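You operate a simulated robot arm through the tools that you are given. There is no shell and no other tool. Be economical: measure what you need, move in short steps, check, and stop when the job is done.

You are at the controls of a simulated robot arm. One attempt, no reset.

Task
Measure the three spacers in the caliper and sort them into the trays.
Fine: the 20 mm spacer goes in the PASS tray, the others in the REWORK tray; the caliper ends open and empty.

It is judged by the outcome, as a careful person would: the job done as asked, and still so three seconds after it is handed in. It fails if anything else is knocked over, pushed out of place, dropped, spilled or broken.

Robot
A 6-joint arm with a two-finger parallel gripper, fixed in place. Base frame: the origin is at the foot of the arm, x ahead of it, y to its left, z up; the work surface is at about z = 0.62. Units: m, degrees, N and s.
With the tool pointing down near the work surface it reaches from about 0.14 to 0.6 m from the base axis. Its first joint turns from -66.0 to 66.0 degrees. Payload 2.7 kg.
The TCP is the grasp point between the finger pads, 0.023 m short of the fingertips. In the tool frame z runs along the fingers and y along their closing line. The gripper opens to 0.094 m. The fingers are 0.038 m wide and 0.01 m thick; the gripper's body (0.054 by 0.096 m) begins 0.039 m behind the TCP.
Orientation is that of the tool frame in the base frame, as a unit quaternion [w, x, y, z]. With the fingers straight down and closing along the base's y, the tool's x points along the base's -x, its y along +y and its z along -z.

Tools
- The arm moves only by the tool play_rows. Its argument "increments" is a list of rows, each a list of 7 numbers: the gripper command, from -1 (shut) to 1 (fully open), values between in proportion, then the shift along the base's x, y, z in mm, then the turn, a rotation vector about the base's x, y, z in degrees. In form: [[jaw, dx, dy, dz, rx, ry, rz], ...]. A call has 1 to 20 rows; each row is the pose to reach, as a shift and turn from the pose commanded when the call began. Rows are played at 5 a second. More than 0.05 m and 8.6 degrees between two rows, or a gripper value outside its range, and nothing of the call is played. Where a pose cannot be reached the arm comes as near as it can. A force on the tool above 90 N (or 10 N above the force at the start of the call, whichever is more), or a blocked arm, ends the call early, and 0.2 s more pass. Each finger travels about 0.045 m/s and halts on what it meets, pressing with about 35 N; the grip force reading is that of the motor and also rises with nothing between the fingers. The clock runs only during rows and for 0.2 s after the last one: add rows that repeat a pose to give the fingers time. The reply holds the time, the measured pose of the TCP, the force on the tool along the base axes, the opening and the grip force, in the units named above and with some noise, with the torque about the TCP (base axes, N m) and any sound that the robot's microphone picked up.
- Cameras (640 x 400 px; columns grow to the right, rows downward): "scene" is fixed at [0.0611, -0.4325, 1.3845]; the picture's right is [0.86, -0.50, 0.00], its down [-0.38, -0.65, -0.66] and it looks along [0.33, 0.57, -0.75] (base axes); focal length 348 px, centre (320, 200). "wrist" rides on the gripper at [0.086, 0.016, -0.074] in the tool frame; the picture's right is [-0.18, 0.98, 0.00], its down [-0.58, -0.11, -0.81] and it looks along [-0.79, -0.15, 0.59] (tool axes); focal length 243 px, centre (320, 200). There is no depth. A picture from a camera that has moved, and an enlarged one, comes with that camera's place and axes in the base frame and with its lens.
- camera(camera): a new picture of that camera. It takes no simulated time.
- zoom(camera, box): a new picture of the part [left, top, right, bottom] of that camera's present view, enlarged. It takes no simulated time.
- job_done(): hands the job in; it is judged then, once.

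Go step by step. Nothing tells you positions but the pictures and the camera data: compare them with the known pose of the tool, close in by small moves and look again before you grip or let go. The budget is 120 turns and 76 pictures, counting those below and the enlarged ones. Unless the task says otherwise, let go and move clear before handing in, and close with one line.

The tools are called after "Call:" as name(argument=value, ...) on one line, values as JSON. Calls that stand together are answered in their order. play_rows: Moves the arm, as the interface text tells. Its arguments: {"type":"object","properties":{"increments":{"type":"array","items":{"type":"array","items":{"type":"number"}}}},"required":["increments"]} The other tools are called the same way: camera (camera) takes a picture; zoom (camera, box) takes an enlarged picture of a part of a camera's view; job_done () hands the job in.

At the start:

```text
t: 0.0
eef_pos: [0.4093, -0.0402, 0.8748]
tcp_rot: [0.0, 0.0, 1.0, 0.001]
force: [-0.4, -0.8, 0.0]
torque: [-0.01, -0.02, -0.01]
finger_gap: 0.094
grasp_force: 0.0
```

scene: 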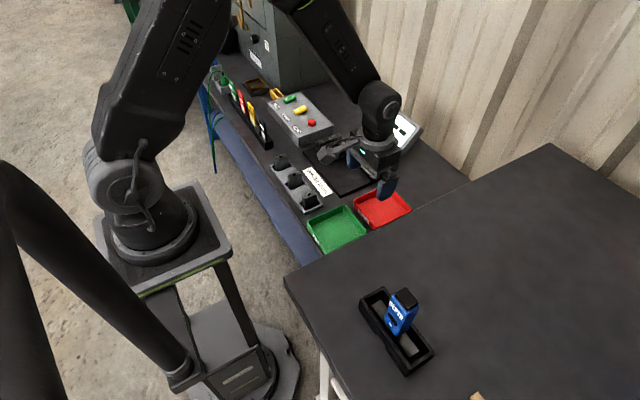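
wrist: 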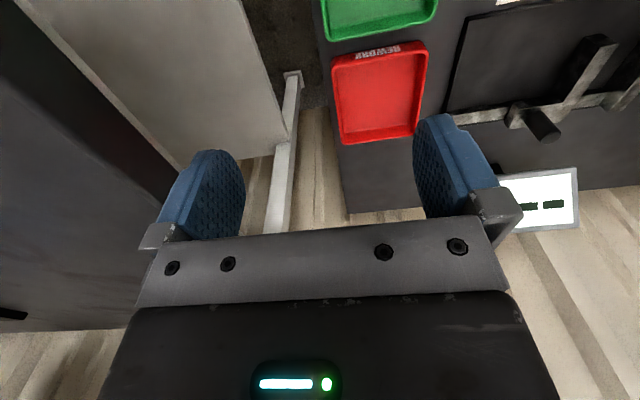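

I see a bench with green and red trays, a caliper on a dark mat with a display, a holder with three items, and a button box. I'll enlarge the picture to identify things.

Call:
zoom(camera="scene", box=[250, 130, 430, 250])

Call:
zoom(camera="scene", box=[200, 50, 350, 150])

Call:
zoom(camera="scene", box=[340, 270, 460, 400])

```text
3.33 times, centred on (340, 190) of scene
camera zoom: at [0.0611, -0.4325, 1.3845], right [0.86, -0.5, 0.0], down [-0.38, -0.65, -0.66], along [0.33, 0.57, -0.75], focal length 1159 px, centre (253, 233)
```

zoom: 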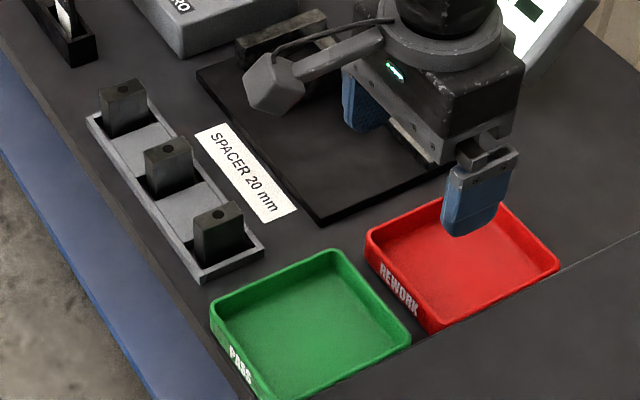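

```text
4.00 times, centred on (275, 100) of scene
camera zoom: at [0.0611, -0.4325, 1.3845], right [0.86, -0.5, 0.0], down [-0.38, -0.65, -0.66], along [0.33, 0.57, -0.75], focal length 1391 px, centre (500, 600)
```

zoom: 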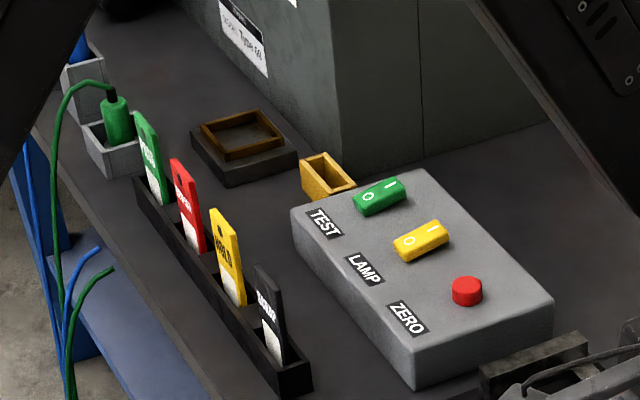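

```text
3.08 times, centred on (400, 335) of scene
camera zoom: at [0.0611, -0.4325, 1.3845], right [0.86, -0.5, 0.0], down [-0.38, -0.65, -0.66], along [0.33, 0.57, -0.75], focal length 1070 px, centre (74, -215)
```

zoom: 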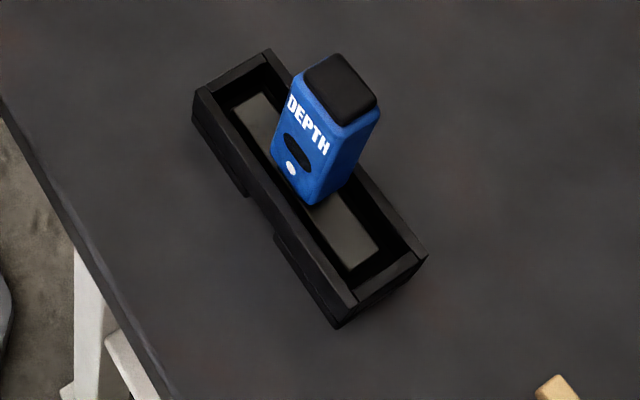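

The three spacers stand in a rack along y at x≈0.36 (y≈0.32, 0.23, 0.145); the trays are near (0.39,0.04) and (0.53,0.03). I'll move the arm over to look at the caliper.

Call:
play_rows(increments=[[1, -15, 40, 0, 0, 0, 0], [1, -30, 80, 0, 0, 0, 0], [1, -50, 120, 0, 0, 0, 0], [1, -70, 160, 0, 0, 0, 0], [1, -90, 190, 0, 0, 0, 0], [1, -110, 220, 0, 0, 0, 0], [1, -110, 220, 0, 0, 0, 0]])

Call:
camera(camera="wrist")

Call:
zoom(camera="scene", box=[250, 100, 430, 220])

```text
t: 1.6
eef_pos: [0.297, 0.1844, 0.8776]
tcp_rot: [-0.001, 0.0, 1.0, 0.001]
force: [0.6, 0.6, 0.0]
torque: [0.01, 0.03, 0.02]
finger_gap: 0.0941
grasp_force: 0.1
```

```text
70 pictures are left
camera wrist: at [0.2097, 0.1986, 0.9528], right [0.18, 0.98, 0.0], down [0.58, -0.11, 0.81], along [0.79, -0.15, -0.59], focal length 243 px, centre (320, 200)
```

wrist: 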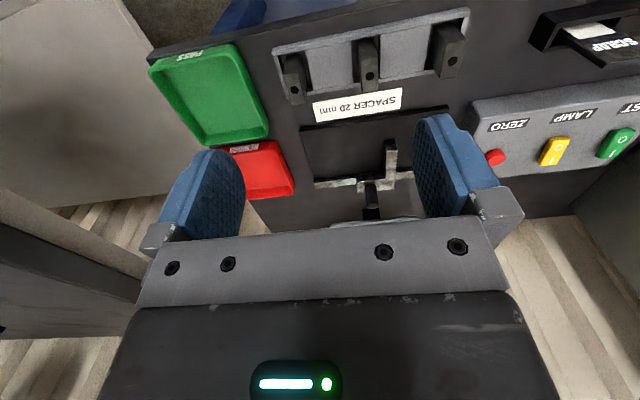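

```text
3.33 times, centred on (340, 160) of scene
camera zoom: at [0.0611, -0.4325, 1.3845], right [0.86, -0.5, 0.0], down [-0.38, -0.65, -0.66], along [0.33, 0.57, -0.75], focal length 1159 px, centre (253, 333)
```

zoom: 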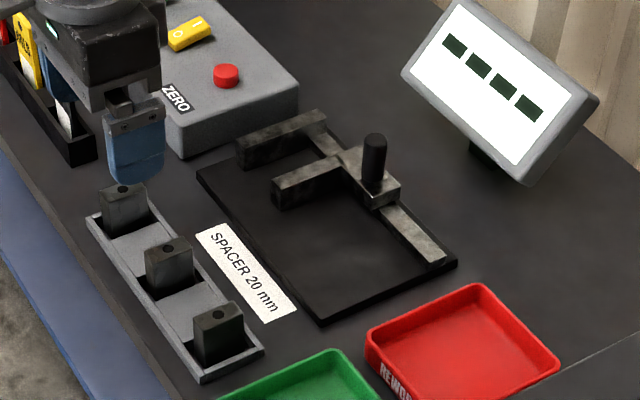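

The caliper has a fixed jaw at the left (+y) end and a sliding jaw with a black post; the display shows dashes. I'll look closer.

Call:
zoom(camera="scene", box=[300, 125, 384, 178])

Call:
zoom(camera="scene", box=[262, 150, 334, 215])

Call:
zoom(camera="scene", box=[360, 90, 432, 156])

```text
7.55 times, centred on (342, 152) of scene
camera zoom: at [0.0611, -0.4325, 1.3845], right [0.86, -0.5, 0.0], down [-0.38, -0.65, -0.66], along [0.33, 0.57, -0.75], focal length 2625 px, centre (154, 566)
```

zoom: 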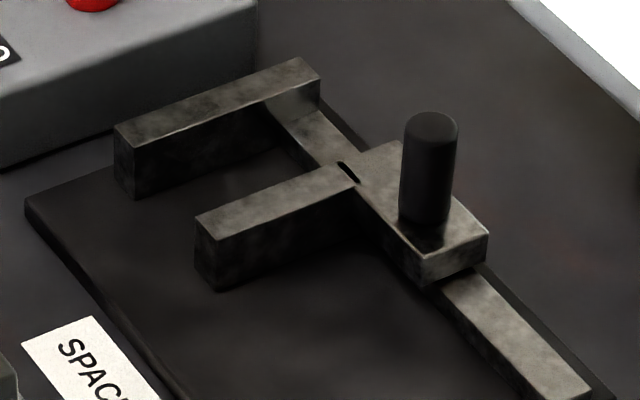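

```text
6.15 times, centred on (298, 182) of scene
camera zoom: at [0.0611, -0.4325, 1.3845], right [0.86, -0.5, 0.0], down [-0.38, -0.65, -0.66], along [0.33, 0.57, -0.75], focal length 2140 px, centre (455, 308)
```

zoom: 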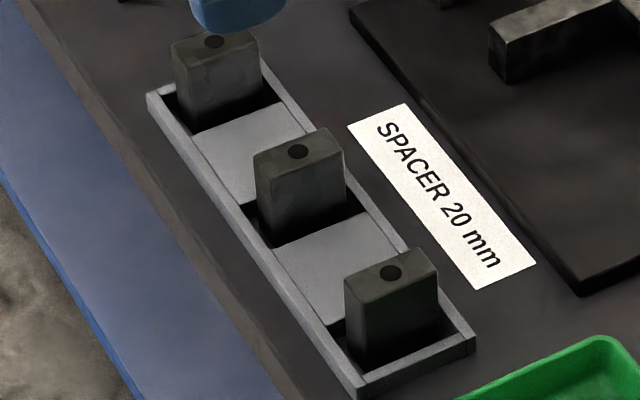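

```text
6.06 times, centred on (396, 123) of scene
camera zoom: at [0.0611, -0.4325, 1.3845], right [0.86, -0.5, 0.0], down [-0.38, -0.65, -0.66], along [0.33, 0.57, -0.75], focal length 2108 px, centre (-141, 667)
```

zoom: 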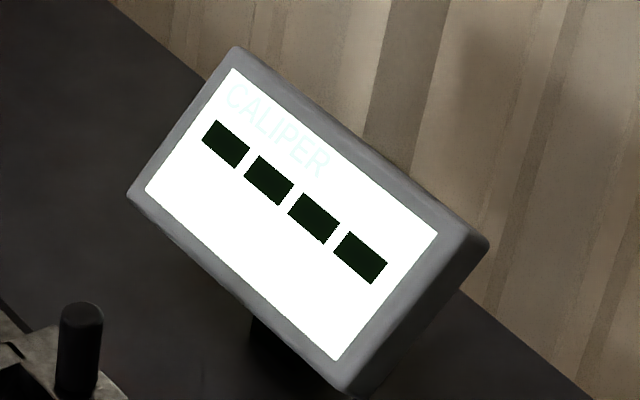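

Estimates: fixed jaw's inner face is y≈0.333, the sliding jaw spans y≈0.265–0.281 at x 0.495–0.575, and the post is at about (0.573, 0.228) with its top at z≈0.709. The spacers are about 40 mm in x and 20 mm in y. I'll check that the arm can reach the post from above.

Call:
play_rows(increments=[[1, 45, 10, -10, 0, 0, 0], [1, 90, 20, -20, 0, 0, 0], [1, 135, 30, -30, 0, 0, 0], [1, 180, 38, -45, 0, 0, 0], [1, 220, 44, -70, 0, 0, 0], [1, 257, 48, -95, 0, 0, 0], [1, 257, 48, -95, 0, 0, 0], [1, 257, 48, -95, 0, 0, 0]])

Call:
camera(camera="wrist")

Call:
zoom(camera="scene", box=[290, 90, 410, 170])

```text
t: 3.4
eef_pos: [0.5583, 0.2284, 0.7812]
tcp_rot: [-0.001, -0.001, 1.0, 0.0]
force: [-0.1, -0.1, 0.8]
torque: [0.01, 0.01, 0.01]
finger_gap: 0.0941
grasp_force: 0.0
```

```text
65 pictures are left
camera wrist: at [0.4708, 0.2438, 0.8567], right [0.18, 0.98, 0.0], down [0.58, -0.11, 0.81], along [0.79, -0.15, -0.59], focal length 243 px, centre (320, 200)
```

wrist: 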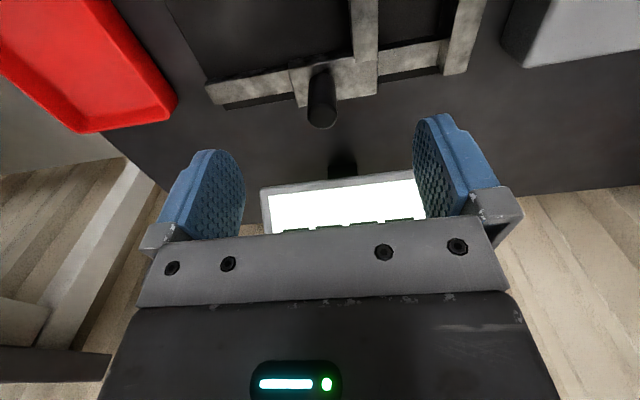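

```text
5.00 times, centred on (350, 130) of scene
camera zoom: at [0.0611, -0.4325, 1.3845], right [0.86, -0.5, 0.0], down [-0.38, -0.65, -0.66], along [0.33, 0.57, -0.75], focal length 1739 px, centre (170, 550)
```

zoom: 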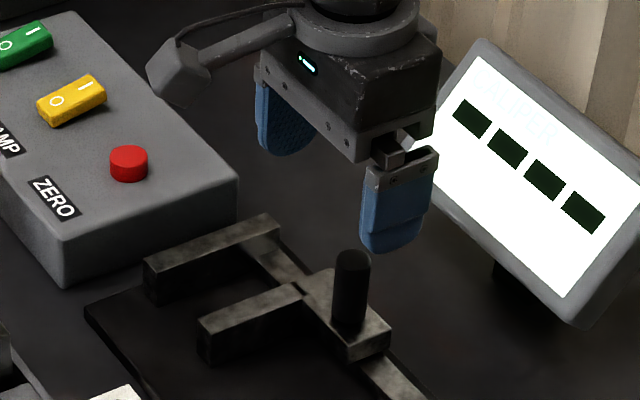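

The post is confirmed at about (0.570, 0.227) and the arm reaches it. I'll lower around the post and grip it gently.

Call:
play_rows(increments=[[1, 2, 0, -40, 0, 0, 0], [1, 4, 0, -78, 0, 0, 0], [1, 4, 0, -80, 0, 0, 0], [0, 4, 0, -80, 0, 0, 0], [-0.4, 4, 0, -80, 0, 0, 0], [-1, 4, 0, -80, 0, 0, 0], [-1, 4, 0, -80, 0, 0, 0], [-1, 4, 0, -80, 0, 0, 0], [-1, 4, 0, -80, 0, 0, 0]])

Call:
zoom(camera="scene", box=[290, 90, 410, 170])

```text
t: 5.4
eef_pos: [0.5619, 0.228, 0.7013]
tcp_rot: [0.0, 0.001, 1.0, 0.0]
force: [1.3, -0.1, -1.2]
torque: [-0.53, 0.16, -0.09]
finger_gap: 0.0219
grasp_force: 45.0
```

```text
5.00 times, centred on (350, 130) of scene
camera zoom: at [0.0611, -0.4325, 1.3845], right [0.86, -0.5, 0.0], down [-0.38, -0.65, -0.66], along [0.33, 0.57, -0.75], focal length 1739 px, centre (170, 550)
```

zoom: 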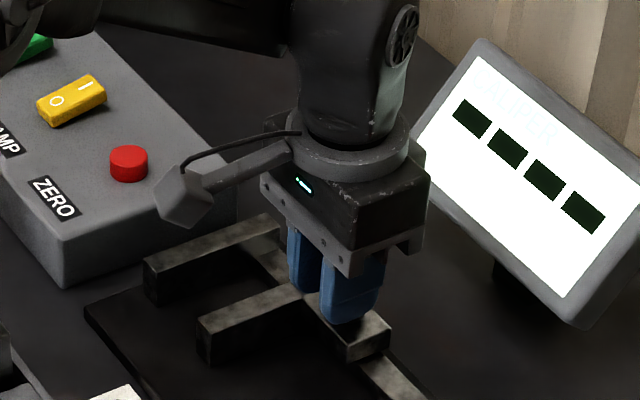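

The post is gripped (22 mm). I'll slide the jaw closed with nothing in it to check the caliper's zero.

Call:
play_rows(increments=[[-1, 0, 10, 0, 0, 0, 0], [-1, 0, 20, 0, 0, 0, 0], [-1, 0, 30, 0, 0, 0, 0], [-1, 0, 38, 0, 0, 0, 0], [-1, 0, 44, 0, 0, 0, 0], [-1, 0, 48, 0, 0, 0, 0], [-1, 0, 51, 0, 0, 0, 0], [-1, 0, 51, 0, 0, 0, 0]])

Call:
zoom(camera="scene", box=[300, 90, 420, 170])

```text
t: 7.2
eef_pos: [0.5554, 0.2751, 0.7038]
tcp_rot: [0.002, 0.0, 1.0, 0.001]
force: [29.7, -0.9, -10.0]
torque: [-0.55, -0.06, -0.02]
finger_gap: 0.022
grasp_force: 44.9
out of reach, approached as far as the arm can: row 5, 6, 7, 8
```

```text
5.00 times, centred on (360, 130) of scene
camera zoom: at [0.0618, -0.4324, 1.3845], right [0.86, -0.5, 0.0], down [-0.38, -0.65, -0.66], along [0.33, 0.57, -0.75], focal length 1739 px, centre (120, 550)
```

zoom: 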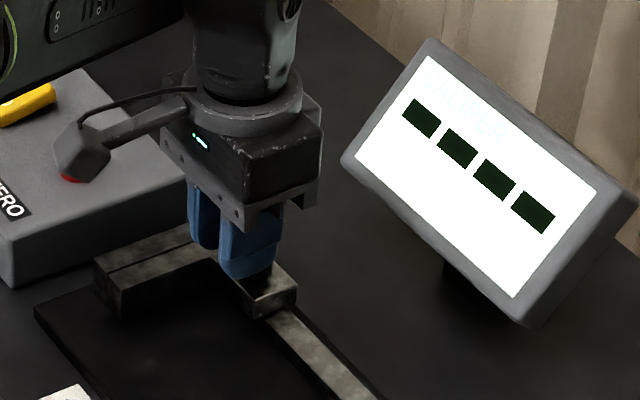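

The jaws are nearly closed, but the arm is at its reach limit and pulling on the post. I'll tilt the tool outward slightly to regain reach and finish closing.

Call:
play_rows(increments=[[-1, 0, -4, 0, 0, -4, 0], [-1, 0, -4, 0, 0, -8, 0], [-1, 0, -2, 0, 0, -12, 0], [-1, 0, 0, 0, 0, -12, 0], [-1, 0, 2, 0, 0, -12, 0], [-1, 0, 2, 0, 0, -12, 0]])

Call:
zoom(camera="scene", box=[300, 90, 420, 170])

```text
t: 8.6
eef_pos: [0.5522, 0.2765, 0.7007]
tcp_rot: [0.103, 0.0, 0.995, -0.001]
force: [3.8, -1.8, -22.7]
torque: [0.23, -0.11, -0.17]
finger_gap: 0.0218
grasp_force: 45.3
out of reach, approached as far as the arm can: row 1, 2
```

```text
5.00 times, centred on (360, 130) of scene
camera zoom: at [0.0616, -0.4324, 1.3845], right [0.86, -0.5, 0.0], down [-0.38, -0.65, -0.66], along [0.33, 0.57, -0.75], focal length 1739 px, centre (120, 550)
```

zoom: 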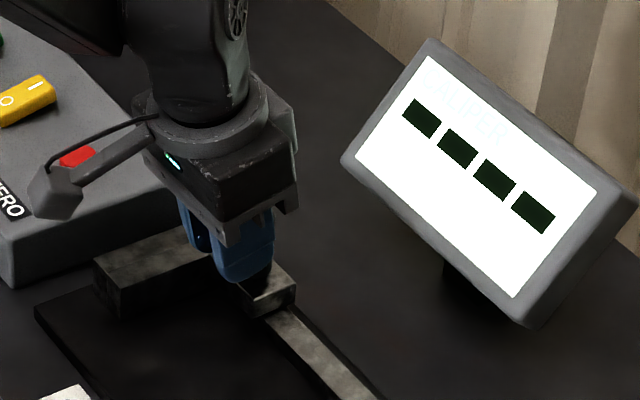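

No contact force in y yet. I'll push a few millimetres further.

Call:
play_rows(increments=[[-1, -3, 2, 1, 0, 0, 0], [-1, -3, 4, 1, 0, 0, 0], [-1, -3, 6, 1, 0, 0, 0], [-1, -3, 6, 1, 0, 0, 0]])

Call:
zoom(camera="scene", box=[300, 90, 420, 170])

Call:
zoom(camera="scene", box=[310, 130, 370, 160])

```text
t: 9.6
eef_pos: [0.5499, 0.2779, 0.7034]
tcp_rot: [0.1, 0.002, 0.995, -0.004]
force: [-9.8, -38.1, 1.9]
torque: [-0.94, -0.78, -0.89]
finger_gap: 0.0205
grasp_force: 45.1
```

```text
5.00 times, centred on (360, 130) of scene
camera zoom: at [0.0608, -0.4332, 1.3843], right [0.86, -0.5, 0.0], down [-0.38, -0.65, -0.66], along [0.33, 0.57, -0.75], focal length 1739 px, centre (120, 550)
```

zoom: 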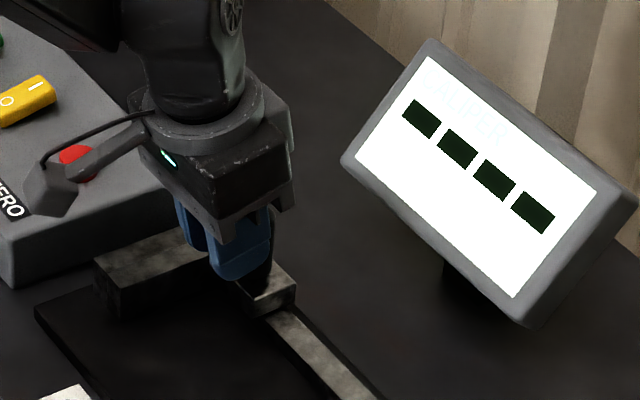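

```text
10.67 times, centred on (340, 145) of scene
camera zoom: at [0.0608, -0.4332, 1.3843], right [0.86, -0.5, 0.0], down [-0.38, -0.65, -0.66], along [0.33, 0.57, -0.75], focal length 3710 px, centre (107, 787)
```

zoom: 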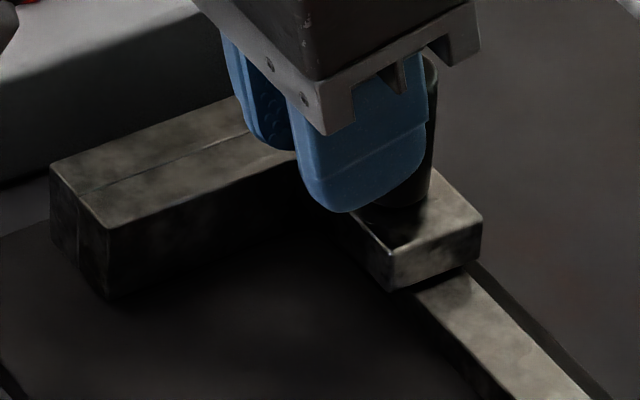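

The jaws close fully with the display still at dashes, so there's no zero reading without a part. I'll open the caliper wide to make room for a spacer.

Call:
play_rows(increments=[[-1, 0, -8, 0, 0, 0, 0], [-1, 2, -18, 0, 0, 3, 0], [-1, 4, -28, 0, 0, 6, 0], [-1, 6, -38, 0, 0, 9, 0], [-1, 6, -48, 0, 0, 12, 0], [-1, 6, -58, 0, 0, 12, 0], [-1, 6, -68, 0, 0, 12, 0], [-1, 6, -78, 0, 0, 12, 0], [-1, 6, -85, 0, 0, 12, 0], [-1, 6, -85, 0, 0, 12, 0]])

Call:
zoom(camera="scene", box=[300, 90, 420, 170])

```text
t: 11.5
eef_pos: [0.5523, 0.2258, 0.7055]
tcp_rot: [0.006, -0.014, 1.0, 0.012]
force: [0.7, 10.1, -3.0]
torque: [-0.9, -0.25, 0.14]
finger_gap: 0.0197
grasp_force: 44.8
stopped in row 9: the force on the tool passed its limit at 93 N (the readings are from after the stop); the commanded pose is now the measured one
```

```text
5.00 times, centred on (360, 130) of scene
camera zoom: at [0.0611, -0.4324, 1.3846], right [0.86, -0.5, 0.0], down [-0.38, -0.65, -0.66], along [0.33, 0.57, -0.75], focal length 1739 px, centre (120, 550)
```

zoom: 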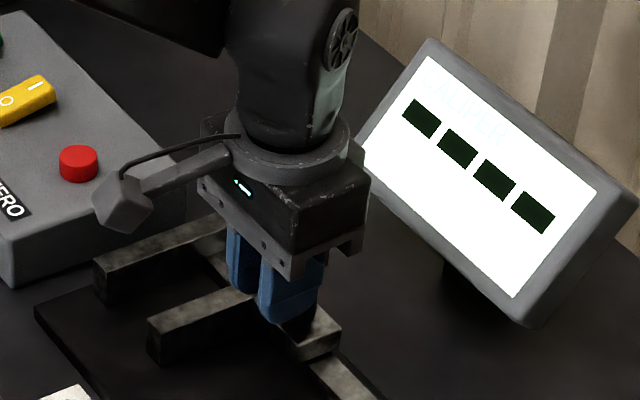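

The slider's full-open stop is where it started, giving a gap of about 50 mm. My plan is to hold each spacer by its near half, so the fingers stay out of the jaws. I'll let go of the post, rise and look at the rack.

Call:
play_rows(increments=[[-0.2, 0, 0, 0, 0, 0, 0], [0.2, 0, 0, 0, 0, 0, 0], [0.4, 0, 0, 0, 0, 0, 0], [0.4, 0, 0, 30, -1.4, 0.7, -1.6], [0.4, 0, 0, 75, -1.4, 0.7, -1.6], [0.4, -45, -16, 85, -1.4, 0.7, -1.6], [0.4, -90, -32, 90, -1.4, 0.7, -1.6], [0.4, -135, -48, 90, -1.4, 0.7, -1.6], [0.4, -180, -65, 90, -1.4, 0.7, -1.6], [0.4, -209, -81, 90, -1.4, 0.7, -1.6], [0.4, -209, -81, 90, -1.4, 0.7, -1.6], [0.4, -209, -81, 90, -1.4, 0.7, -1.6]])

Call:
camera(camera="wrist")

Call:
zoom(camera="scene", box=[262, 130, 370, 210])

```text
t: 14.1
eef_pos: [0.343, 0.1464, 0.7993]
tcp_rot: [0.0, 0.002, 1.0, 0.0]
force: [0.5, 0.2, 0.4]
torque: [-0.01, -0.02, 0.0]
finger_gap: 0.0661
grasp_force: 0.1
```

```text
57 pictures are left
camera wrist: at [0.2562, 0.1613, 0.8752], right [0.19, 0.98, 0.0], down [0.58, -0.11, 0.81], along [0.79, -0.15, -0.59], focal length 243 px, centre (320, 200)
```

wrist: 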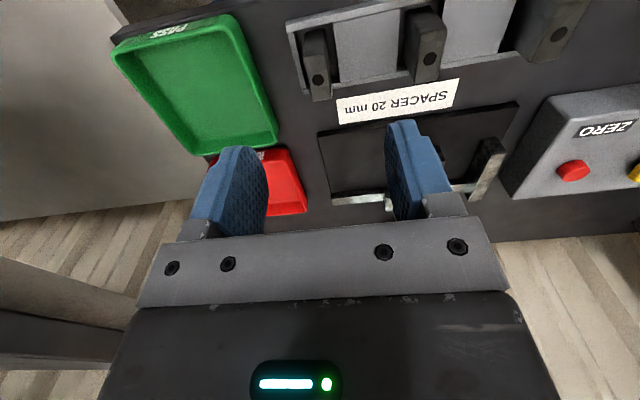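

```text
5.00 times, centred on (316, 170) of scene
camera zoom: at [0.0611, -0.4325, 1.3845], right [0.86, -0.5, 0.0], down [-0.38, -0.65, -0.66], along [0.33, 0.57, -0.75], focal length 1739 px, centre (340, 350)
```

zoom: 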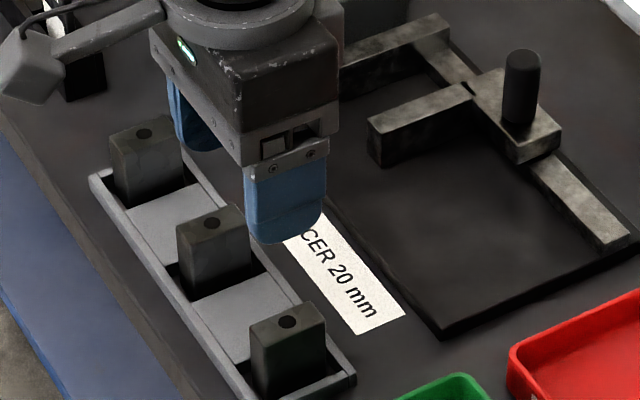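

The nearest spacer's top centre is at about (0.361, 0.143, 0.669). I'll go down partway and check the alignment.

Call:
play_rows(increments=[[0.2, 1, -3, -40, 0, 0, 0], [0, 1, -3, -80, 0, 0, 0], [0, 1, -3, -103, 0, 0, 0], [0, 1, -3, -103, 0, 0, 0], [0, 1, -3, -103, 0, 0, 0]])

Call:
zoom(camera="scene", box=[270, 160, 330, 220])

Call:
zoom(camera="wrist", box=[180, 0, 480, 200])

```text
t: 15.3
eef_pos: [0.3438, 0.1417, 0.6944]
tcp_rot: [0.0, 0.002, 1.0, -0.001]
force: [-0.1, -0.3, 0.9]
torque: [0.03, 0.0, 0.0]
finger_gap: 0.0474
grasp_force: 0.1
```

```text
6.67 times, centred on (300, 190) of scene
camera zoom: at [0.0611, -0.4325, 1.3845], right [0.86, -0.5, 0.0], down [-0.38, -0.65, -0.66], along [0.33, 0.57, -0.75], focal length 2319 px, centre (453, 267)
```

zoom: 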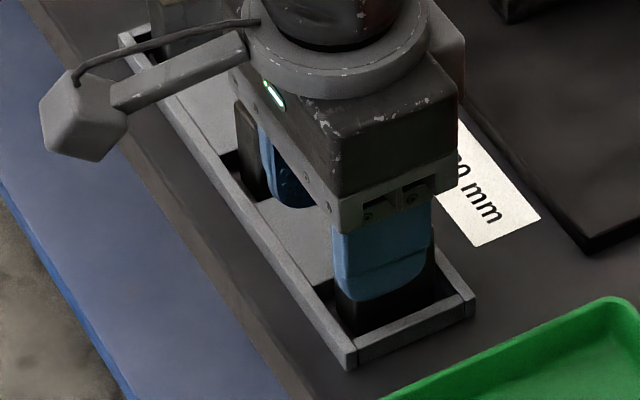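

```text
2.00 times, centred on (330, 100) of wrist
camera zoom: at [0.2572, 0.1581, 0.7692], right [0.19, 0.98, 0.0], down [0.58, -0.11, 0.81], along [0.79, -0.15, -0.59], focal length 485 px, centre (300, 400)
```

zoom: 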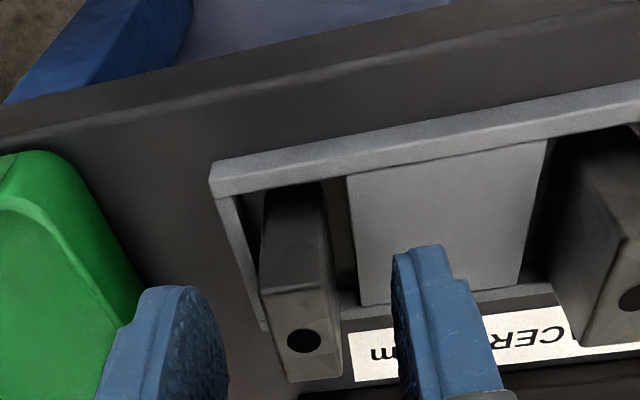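

The spacer is between the fingers and well centred. I'll lower to grip height and close.

Call:
play_rows(increments=[[0, 0, 0, -15, 0, 0, 0], [0, 0, 0, -30, 0, 0, 0], [0, 0, 0, -30, 0, 0, 0], [-0.4, 0, 0, -30, 0, 0, 0], [-1, 0, 0, -30, 0, 0, 0], [-1, 0, 0, -30, 0, 0, 0], [-1, 0, 0, -30, 0, 0, 0], [-1, 0, 0, -30, 0, 0, 0]])

Call:
zoom(camera="wrist", box=[180, 0, 480, 200])

```text
t: 17.1
eef_pos: [0.3444, 0.1413, 0.6637]
tcp_rot: [-0.001, 0.002, 1.0, -0.001]
force: [0.2, -1.0, -0.7]
torque: [0.0, 0.01, -0.01]
finger_gap: 0.0188
grasp_force: 34.6
```

```text
2.00 times, centred on (330, 100) of wrist
camera zoom: at [0.2567, 0.1575, 0.7397], right [0.19, 0.98, 0.0], down [0.58, -0.11, 0.81], along [0.79, -0.15, -0.59], focal length 485 px, centre (300, 400)
```

zoom: 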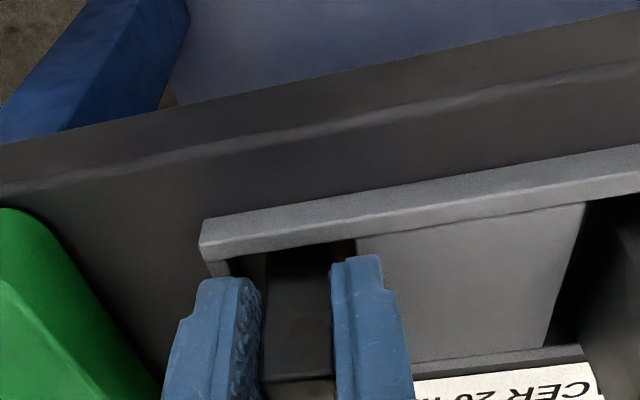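

Gripped at about 18.8 mm by the finger reading. I'll lift it and carry it to above the front of the caliper jaws.

Call:
play_rows(increments=[[-1, 0, 0, 10, 0, 0, 0], [-1, 0, 0, 40, 0, 0, 0], [-1, 0, 0, 75, 0, 0, 0], [-1, 0, 0, 105, 0, 0, 0], [-1, 25, 33, 108, 0, 0, 0], [-1, 50, 66, 108, 0, 0, 0], [-1, 75, 99, 108, 0, 0, 0], [-1, 100, 132, 108, 0, 0, 0], [-1, 129, 171, 108, 0, 0, 0], [-1, 129, 171, 108, 0, 0, 0], [-1, 129, 171, 108, 0, 0, 0]])

Call:
zoom(camera="scene", box=[280, 110, 370, 180])

Call:
zoom(camera="wrist", box=[180, 0, 480, 200])

```text
t: 19.5
eef_pos: [0.4752, 0.3106, 0.771]
tcp_rot: [-0.001, 0.003, 1.0, -0.002]
force: [0.3, -0.6, -2.0]
torque: [-0.04, 0.06, 0.0]
finger_gap: 0.0187
grasp_force: 34.6
```

```text
5.71 times, centred on (325, 145) of scene
camera zoom: at [0.0612, -0.4325, 1.3845], right [0.86, -0.5, 0.0], down [-0.38, -0.65, -0.66], along [0.33, 0.57, -0.75], focal length 1987 px, centre (291, 514)
```

zoom: 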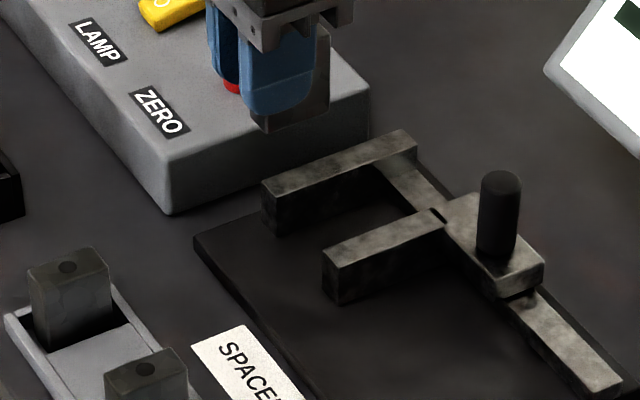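

```text
2.00 times, centred on (330, 100) of wrist
camera zoom: at [0.3879, 0.3252, 0.8475], right [0.19, 0.98, 0.0], down [0.58, -0.11, 0.81], along [0.79, -0.15, -0.59], focal length 485 px, centre (300, 400)
```

zoom: 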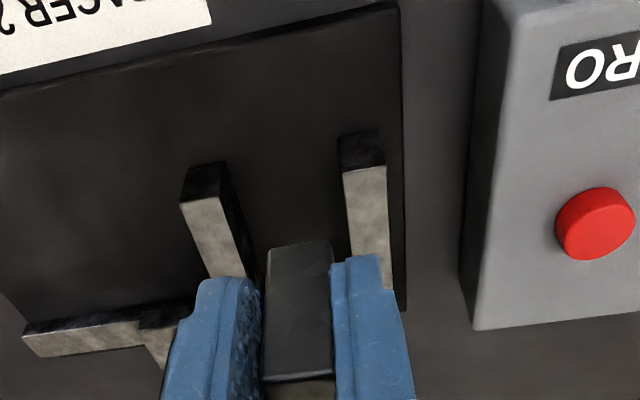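

Triangulating both views: jaw tops are at z≈0.665 with front ends at x≈0.489, the fixed jaw's inner face is at y≈0.323 and the sliding one's at 0.273. I'll back up 9 mm in x and lower towards the mat.

Call:
play_rows(increments=[[-1, -5, -1, 0, 0, 0, 0], [-1, -9, -1, -30, 0, 0, 0], [-1, -9, -1, -60, 0, 0, 0], [-1, -9, -1, -85, 0, 0, 0], [-1, -9, -1, -90, 0, 0, 0], [-1, -9, -1, -90, 0, 0, 0], [-1, -9, -1, -90, 0, 0, 0]])

Call:
zoom(camera="scene", box=[295, 125, 355, 175])

Call:
zoom(camera="wrist", box=[180, 0, 480, 200])

```text
t: 21.1
eef_pos: [0.4655, 0.3088, 0.6809]
tcp_rot: [0.001, 0.002, 1.0, -0.001]
force: [0.3, -0.1, -2.6]
torque: [-0.02, 0.04, 0.02]
finger_gap: 0.0188
grasp_force: 34.8
```

```text
8.00 times, centred on (325, 150) of scene
camera zoom: at [0.0611, -0.4325, 1.3845], right [0.86, -0.5, 0.0], down [-0.38, -0.65, -0.66], along [0.33, 0.57, -0.75], focal length 2782 px, centre (280, 600)
```

zoom: 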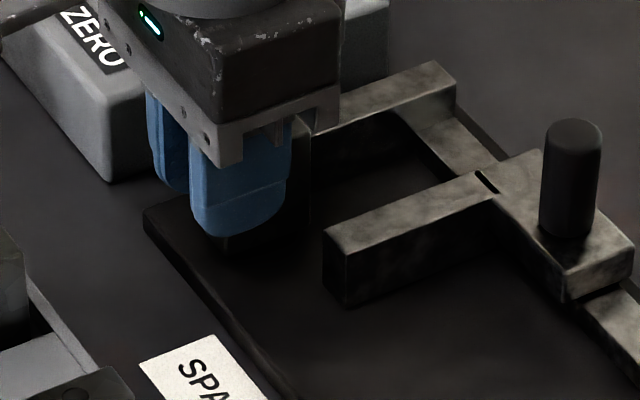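

```text
2.00 times, centred on (330, 100) of wrist
camera zoom: at [0.3783, 0.3253, 0.7567], right [0.19, 0.98, 0.0], down [0.58, -0.11, 0.81], along [0.79, -0.15, -0.59], focal length 485 px, centre (300, 400)
```

zoom: 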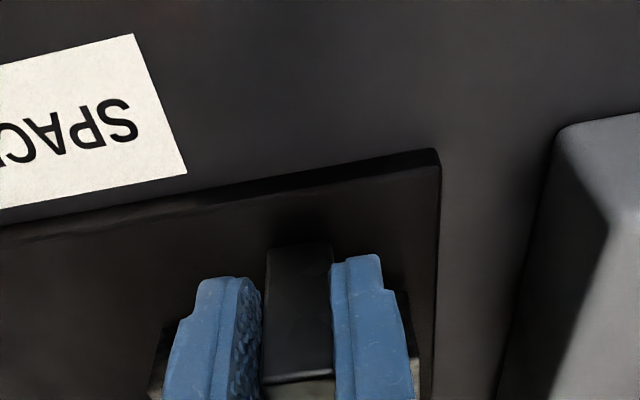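

Still hanging free (Fz −2.6 N, its weight). I'll lower in small steps until it touches down.

Call:
play_rows(increments=[[-1, 0, 0, -3, 0, 0, 0], [-1, 0, 0, -6, 0, 0, 0], [-1, 0, 0, -8, 0, 0, 0], [-1, 0, 0, -8, 0, 0, 0]])

```text
t: 22.1
eef_pos: [0.4661, 0.31, 0.6743]
tcp_rot: [0.003, 0.002, 1.0, 0.0]
force: [-2.6, -6.1, 25.3]
torque: [-0.17, -0.15, -0.02]
finger_gap: 0.0193
grasp_force: 35.0
```

Touchdown. I'll relieve the pressure, open the fingers a little, and look.

Call:
play_rows(increments=[[-1, 0, 0, 1.5, 0, 0, 0], [-0.5, 0, 0, 1.5, 0, 0, 0], [-0.3, 0, 0, 1.5, 0, 0, 0], [-0.2, 0, 0, 1.5, 0, 0, 0], [-0.2, 0, 0, 1.5, 0, 0, 0], [-0.2, 0, 0, 30, 0, 0, 0], [-0.2, 0, 0, 75, 0, 0, 0], [-0.2, -25, 0, 100, 0, 0, 0], [-0.2, -25, 0, 100, 0, 0, 0]])

Call:
zoom(camera="scene", box=[295, 125, 355, 175])

Call:
zoom(camera="wrist", box=[180, 0, 480, 200])

```text
t: 24.1
eef_pos: [0.4405, 0.3082, 0.7732]
tcp_rot: [-0.001, 0.002, 1.0, -0.001]
force: [0.4, -0.3, 1.0]
torque: [-0.02, 0.01, 0.01]
finger_gap: 0.0379
grasp_force: 0.0
```

```text
8.00 times, centred on (325, 150) of scene
camera zoom: at [0.0611, -0.4325, 1.3845], right [0.86, -0.5, 0.0], down [-0.38, -0.65, -0.66], along [0.33, 0.57, -0.75], focal length 2782 px, centre (280, 600)
```

zoom: 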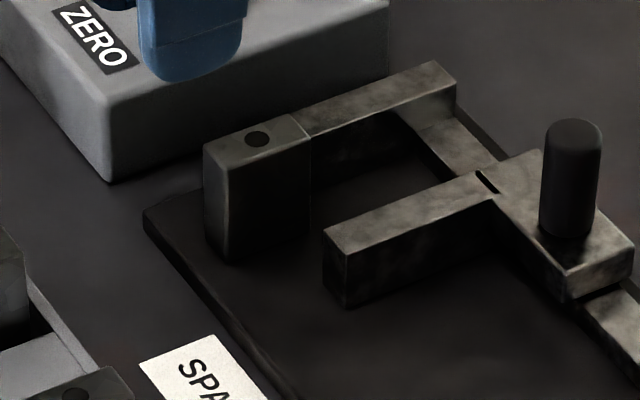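

```text
2.00 times, centred on (330, 100) of wrist
camera zoom: at [0.3542, 0.3246, 0.8488], right [0.19, 0.98, 0.0], down [0.58, -0.11, 0.81], along [0.79, -0.15, -0.59], focal length 485 px, centre (300, 400)
```

zoom: 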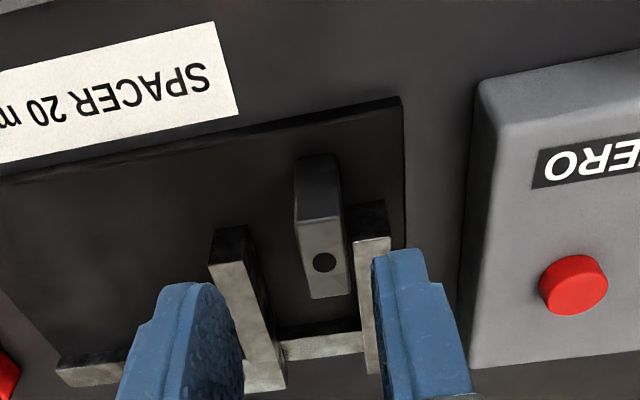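

The spacer stands upright against the fixed jaw, partly between the jaws. Now to the post to close the slider on it.

Call:
play_rows(increments=[[0.3, 40, -30, 10, 0, 0, 0], [0.3, 80, -58, 10, 0, 0, 0], [0.3, 117, -83, 10, 0, 0, 0], [0.3, 117, -83, 10, 0, 0, 0], [0.3, 117, -83, -30, 0, 0, 0], [0.3, 117, -83, -68, 0, 0, 0], [0.3, 117, -83, -70, 0, 0, 0], [-0.3, 117, -83, -70, 0, 0, 0], [-1, 117, -83, -70, 0, 0, 0], [-1, 117, -83, -70, 0, 0, 0], [-1, 117, -83, -70, 0, 0, 0], [-1, 117, -83, -70, 0, 0, 0]])

```text
refused: row 1 steps farther than a row can; nothing moved
```

Call:
play_rows(increments=[[0.3, 35, -25, 10, 0, 0, 0], [0.3, 70, -50, 10, 0, 0, 0], [0.3, 100, -70, 10, 0, 0, 0], [0.3, 117, -83, 10, 0, 0, 0], [0.3, 117, -83, 10, 0, 0, 0], [0.3, 117, -83, -30, 0, 0, 0], [0.3, 117, -83, -68, 0, 0, 0], [0.3, 117, -83, -70, 0, 0, 0], [-0.3, 117, -83, -70, 0, 0, 0], [-1, 117, -83, -70, 0, 0, 0], [-1, 117, -83, -70, 0, 0, 0], [-1, 117, -83, -70, 0, 0, 0], [-1, 117, -83, -70, 0, 0, 0]])

```text
t: 26.9
eef_pos: [0.5573, 0.2293, 0.703]
tcp_rot: [0.0, 0.003, 1.0, -0.001]
force: [2.0, 0.1, -3.1]
torque: [0.7, 0.15, -0.01]
finger_gap: 0.0219
grasp_force: 45.3
```

The post is gripped. I'll slide it about 31 mm towards the spacer, slowing at the end.

Call:
play_rows(increments=[[-1, 0, 8, 0, 0, 0, 0], [-1, 0, 15, 0, 0, 0, 0], [-1, 0, 20, 0, 0, 0, 0], [-1, 0, 24, 0, 0, 0, 0], [-1, 0, 26, 0, 0, 0, 0], [-1, 0, 28, 0, 0, 0, 0], [-1, 0, 28, 0, 0, 0, 0]])

Call:
zoom(camera="scene", box=[300, 90, 420, 170])

```text
t: 28.5
eef_pos: [0.5572, 0.2559, 0.7024]
tcp_rot: [0.0, 0.002, 1.0, -0.001]
force: [19.5, -0.6, -20.2]
torque: [0.6, -0.23, -0.05]
finger_gap: 0.0217
grasp_force: 44.9
```

```text
5.00 times, centred on (360, 130) of scene
camera zoom: at [0.0618, -0.4324, 1.3845], right [0.86, -0.5, 0.0], down [-0.38, -0.65, -0.66], along [0.33, 0.57, -0.75], focal length 1739 px, centre (120, 550)
```

zoom: 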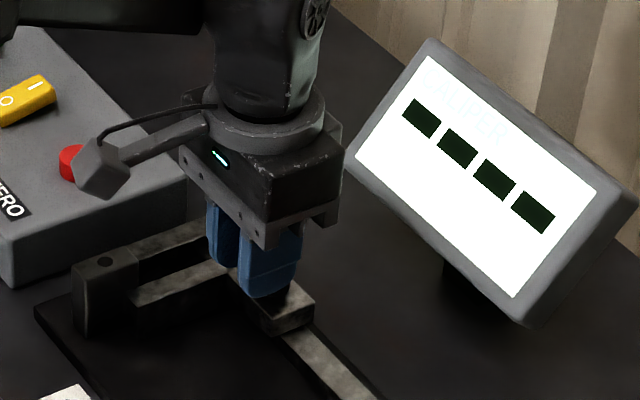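

Call:
play_rows(increments=[[-1, 0, 2, 0, 0, 0, 0], [-1, 0, 4, 0, 0, 0, 0], [-1, 0, 6, 0, 0, 0, 0], [-1, 0, 6, 0, 0, 0, 0]])

Call:
zoom(camera="scene", box=[300, 90, 420, 170])

```text
t: 29.5
eef_pos: [0.5561, 0.2588, 0.7028]
tcp_rot: [-0.002, 0.004, 1.0, -0.004]
force: [-1.1, -28.7, -1.3]
torque: [0.31, 0.01, -0.4]
finger_gap: 0.0219
grasp_force: 44.5
```

```text
5.00 times, centred on (360, 130) of scene
camera zoom: at [0.0611, -0.4331, 1.3843], right [0.86, -0.5, 0.0], down [-0.38, -0.65, -0.66], along [0.33, 0.57, -0.75], focal length 1739 px, centre (120, 550)
```

zoom: 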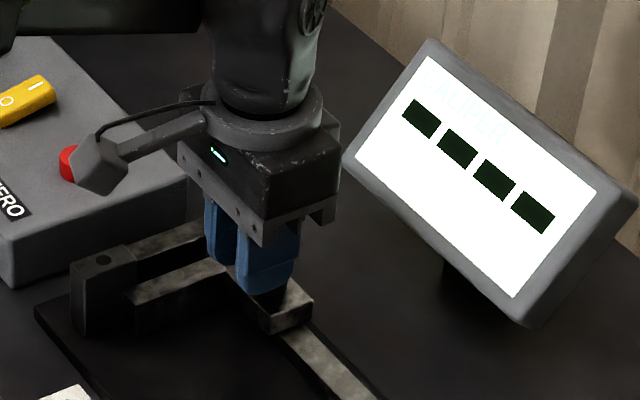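

The jaw is against the spacer (−29 N) but still dashes. I'll hold a second and look at the display more closely.

Call:
play_rows(increments=[[-1, 0, 1, 0, 0, 0, 0], [-1, 0, 1, 0, 0, 0, 0], [-1, 0, 1, 0, 0, 0, 0], [-1, 0, 1, 0, 0, 0, 0], [-1, 0, 1, 0, 0, 0, 0], [-1, 0, 1, 0, 0, 0, 0]])

Call:
zoom(camera="scene", box=[300, 90, 420, 170])

Call:
zoom(camera="scene", box=[300, 130, 360, 170])

```text
t: 30.9
eef_pos: [0.5579, 0.2585, 0.7024]
tcp_rot: [-0.002, 0.005, 1.0, -0.004]
force: [-13.3, -36.4, 1.0]
torque: [0.41, -0.52, -0.75]
finger_gap: 0.0219
grasp_force: 44.9
```

```text
5.00 times, centred on (360, 130) of scene
camera zoom: at [0.0608, -0.4332, 1.3843], right [0.86, -0.5, 0.0], down [-0.38, -0.65, -0.66], along [0.33, 0.57, -0.75], focal length 1739 px, centre (120, 550)
```

zoom: 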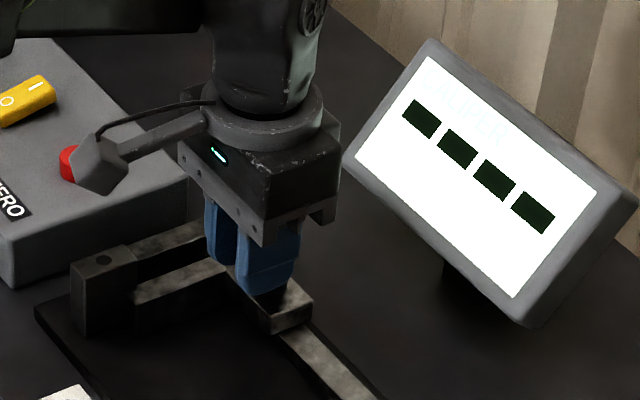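

```text
10.00 times, centred on (330, 150) of scene
camera zoom: at [0.0608, -0.4332, 1.3843], right [0.86, -0.5, 0.0], down [-0.38, -0.65, -0.66], along [0.33, 0.57, -0.75], focal length 3478 px, centre (220, 700)
```

zoom: 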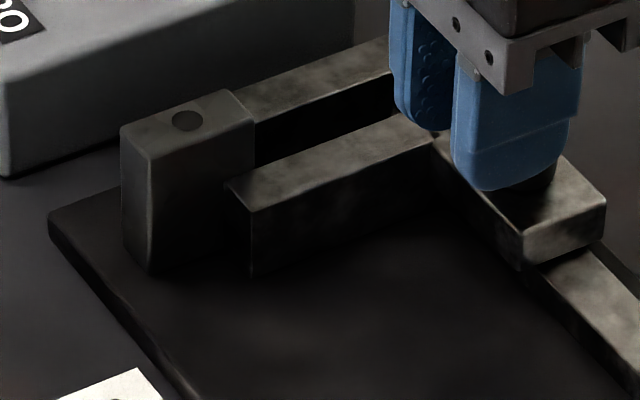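

Still dashes with the spacer clamped. I'll release the post and see whether the display updates once the tool is clear.

Call:
play_rows(increments=[[-1, 0, -1, 0, 0, 0, 0], [-0.4, 0, -1, 0, 0, 0, 0], [0, 0, -1, 0, 0, 0, 0], [0.2, 0, -1, 0, 0, 0, 0], [0.2, 0, -1, 35, 0, 0, 0], [0.2, 0, -1, 70, 0, 0, 0], [0.2, 0, -1, 70, 0, 0, 0], [0.2, 0, -1, 70, 0, 0, 0]])

Call:
camera(camera="scene")

Call:
zoom(camera="scene", box=[300, 90, 420, 170])

```text
t: 32.7
eef_pos: [0.5565, 0.2618, 0.774]
tcp_rot: [-0.001, 0.002, 1.0, -0.001]
force: [0.2, 0.4, -0.8]
torque: [0.02, 0.0, 0.01]
finger_gap: 0.0566
grasp_force: 0.0
```

```text
42 pictures are left
```

scene: 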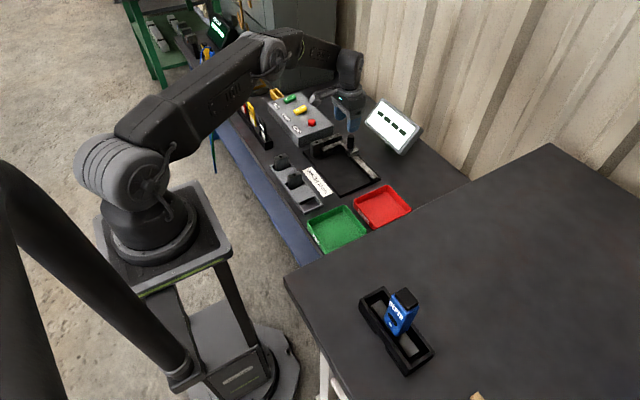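

```text
5.00 times, centred on (360, 130) of scene
camera zoom: at [0.0611, -0.4325, 1.3845], right [0.86, -0.5, 0.0], down [-0.38, -0.65, -0.66], along [0.33, 0.57, -0.75], focal length 1739 px, centre (120, 550)
```

zoom: 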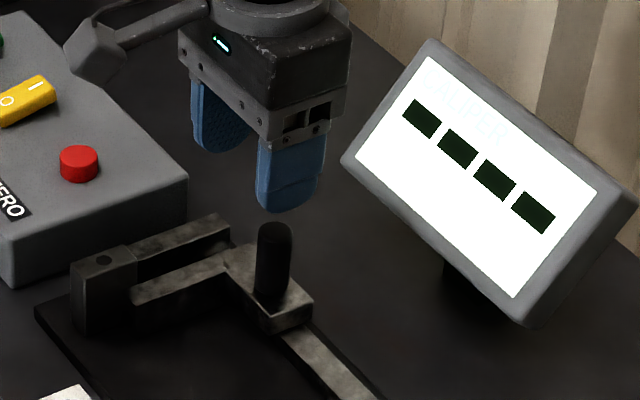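

Likely the spacer's centre must sit between the jaws; right now it is just outside the front. I'll open the slider, then move the spacer deeper, holding it by its top, which stands about 15 mm above the jaws.

Call:
play_rows(increments=[[0.2, 0, -2, -35, 0, 0, 0], [0.2, 0, -2, -70, 0, 0, 0], [0.2, 0, -2, -70, 0, 0, 0], [-0.3, 0, -2, -70, 0, 0, 0], [-1, 0, -2, -70, 0, 0, 0], [-1, 0, -2, -70, 0, 0, 0], [-1, 0, -2, -70, 0, 0, 0], [-1, 0, -8, -70, 0, 0, 0], [-1, 0, -16, -70, 0, 0, 0], [-1, 0, -24, -70, 0, 0, 0], [-1, 0, -30, -70, 0, 0, 0], [-1, 0, -32, -70, 0, 0, 0], [-1, 0, -32, -70, 0, 0, 0]])

```text
t: 35.5
eef_pos: [0.5542, 0.2297, 0.7021]
tcp_rot: [-0.001, 0.003, 1.0, -0.002]
force: [1.9, 1.0, -9.8]
torque: [0.74, -0.04, 0.06]
finger_gap: 0.0219
grasp_force: 45.2
```

Call:
play_rows(increments=[[-1, 0, -2, 0, 0, 0, 0], [-0.4, 0, -2, 0, 0, 0, 0], [0, 0, -2, 0, 0, 0, 0], [0.2, 0, -2, 0, 0, 0, 0], [0.2, 0, -2, 35, 0, 0, 0], [0.2, 0, -2, 75, 0, 0, 0], [0.2, -25, 25, 75, 0, 0, 0], [0.2, -50, 55, 75, 0, 0, 0], [0.2, -76, 82, 75, 0, 0, 0], [0, -76, 82, 75, 0, 0, 0], [0, -76, 82, 75, 0, 0, 0]])

Call:
zoom(camera="wrist", box=[180, 0, 480, 200])

Call:
zoom(camera="scene", box=[295, 125, 355, 175])

```text
t: 37.9
eef_pos: [0.4782, 0.311, 0.7788]
tcp_rot: [-0.001, 0.002, 1.0, -0.001]
force: [0.3, 0.7, 0.8]
torque: [-0.01, 0.03, 0.0]
finger_gap: 0.0472
grasp_force: 0.1
```

```text
2.00 times, centred on (330, 100) of wrist
camera zoom: at [0.3925, 0.327, 0.8541], right [0.19, 0.98, 0.0], down [0.58, -0.11, 0.81], along [0.79, -0.15, -0.59], focal length 485 px, centre (300, 400)
```

zoom: 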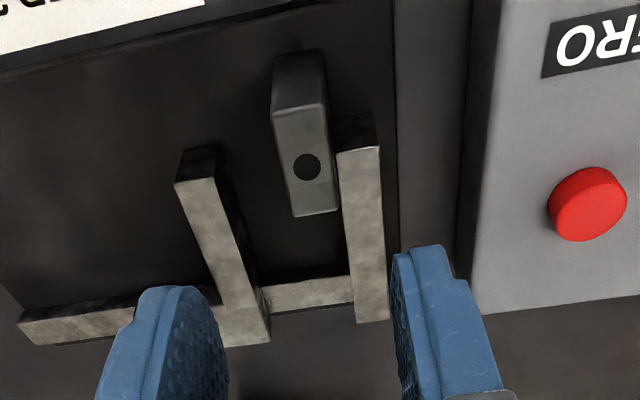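

```text
8.00 times, centred on (325, 150) of scene
camera zoom: at [0.0611, -0.4325, 1.3845], right [0.86, -0.5, 0.0], down [-0.38, -0.65, -0.66], along [0.33, 0.57, -0.75], focal length 2782 px, centre (280, 600)
```

zoom: 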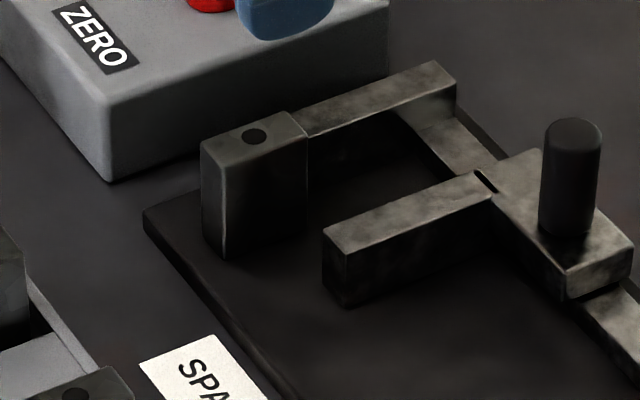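

The spacer's top is at z≈0.686, about 20 mm above the jaw tops, with its centre at (0.4815, 0.313). I'll grip it by the top with the fingertips kept above the jaws.

Call:
play_rows(increments=[[0, 3, 2, -40, 0, 0, 0], [0, 3, 2, -80, 0, 0, 0], [0, 3, 2, -85, 0, 0, 0], [0, 3, 2, -85, 0, 0, 0], [-0.4, 3, 2, -85, 0, 0, 0], [-1, 3, 2, -85, 0, 0, 0], [-1, 3, 2, -85, 0, 0, 0], [-1, 3, 2, -85, 0, 0, 0]])

Call:
zoom(camera="scene", box=[295, 125, 355, 175])

```text
t: 39.7
eef_pos: [0.4807, 0.3129, 0.6934]
tcp_rot: [-0.001, 0.003, 1.0, -0.001]
force: [-0.4, -11.7, 2.4]
torque: [-0.29, 0.02, -0.11]
finger_gap: 0.0189
grasp_force: 35.0
```

```text
8.00 times, centred on (325, 150) of scene
camera zoom: at [0.061, -0.4328, 1.3844], right [0.86, -0.5, 0.0], down [-0.38, -0.65, -0.66], along [0.33, 0.57, -0.75], focal length 2782 px, centre (280, 600)
```

zoom: 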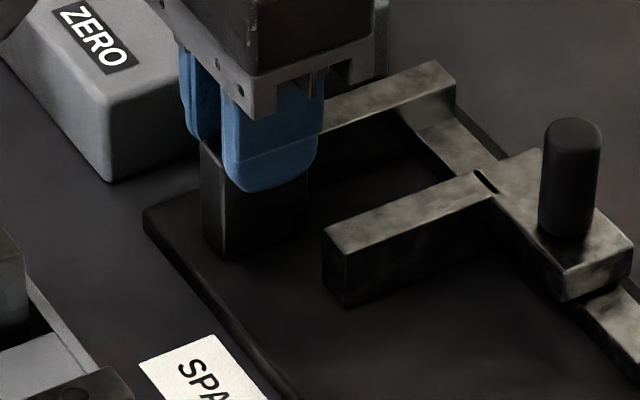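

A solid tip grip. I'll lift slightly, come off the fixed jaw, move 38 mm deeper, set it down, release and rise.

Call:
play_rows(increments=[[-1, 0, -3, 2, 0, 0, 0], [-1, 0, -3, 5, 0, 0, 0], [-1, 10, -3, 5, 0, 0, 0], [-1, 20, -3, 5, 0, 0, 0], [-1, 30, -3, 5, 0, 0, 0], [-1, 38, -3, 5, 0, 0, 0], [-1, 38, -3, 5, 0, 0, 0], [-1, 38, -3, 2, 0, 0, 0], [-1, 38, -3, -0.5, 0, 0, 0], [-1, 38, -3, -0.5, 0, 0, 0]])

Call:
zoom(camera="scene", box=[295, 115, 367, 175])

```text
t: 41.9
eef_pos: [0.5208, 0.3099, 0.6947]
tcp_rot: [0.0, 0.002, 1.0, -0.002]
force: [-2.6, -2.7, 9.1]
torque: [-0.09, 0.41, 0.09]
finger_gap: 0.0187
grasp_force: 35.1
```

```text
6.67 times, centred on (331, 145) of scene
camera zoom: at [0.0609, -0.4327, 1.3845], right [0.86, -0.5, 0.0], down [-0.38, -0.65, -0.66], along [0.33, 0.57, -0.75], focal length 2319 px, centre (247, 567)
```

zoom: 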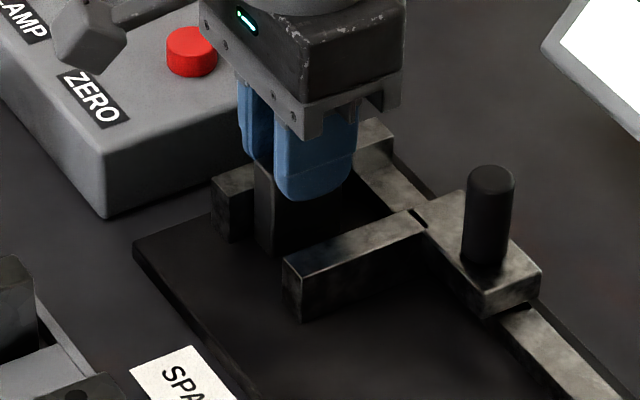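

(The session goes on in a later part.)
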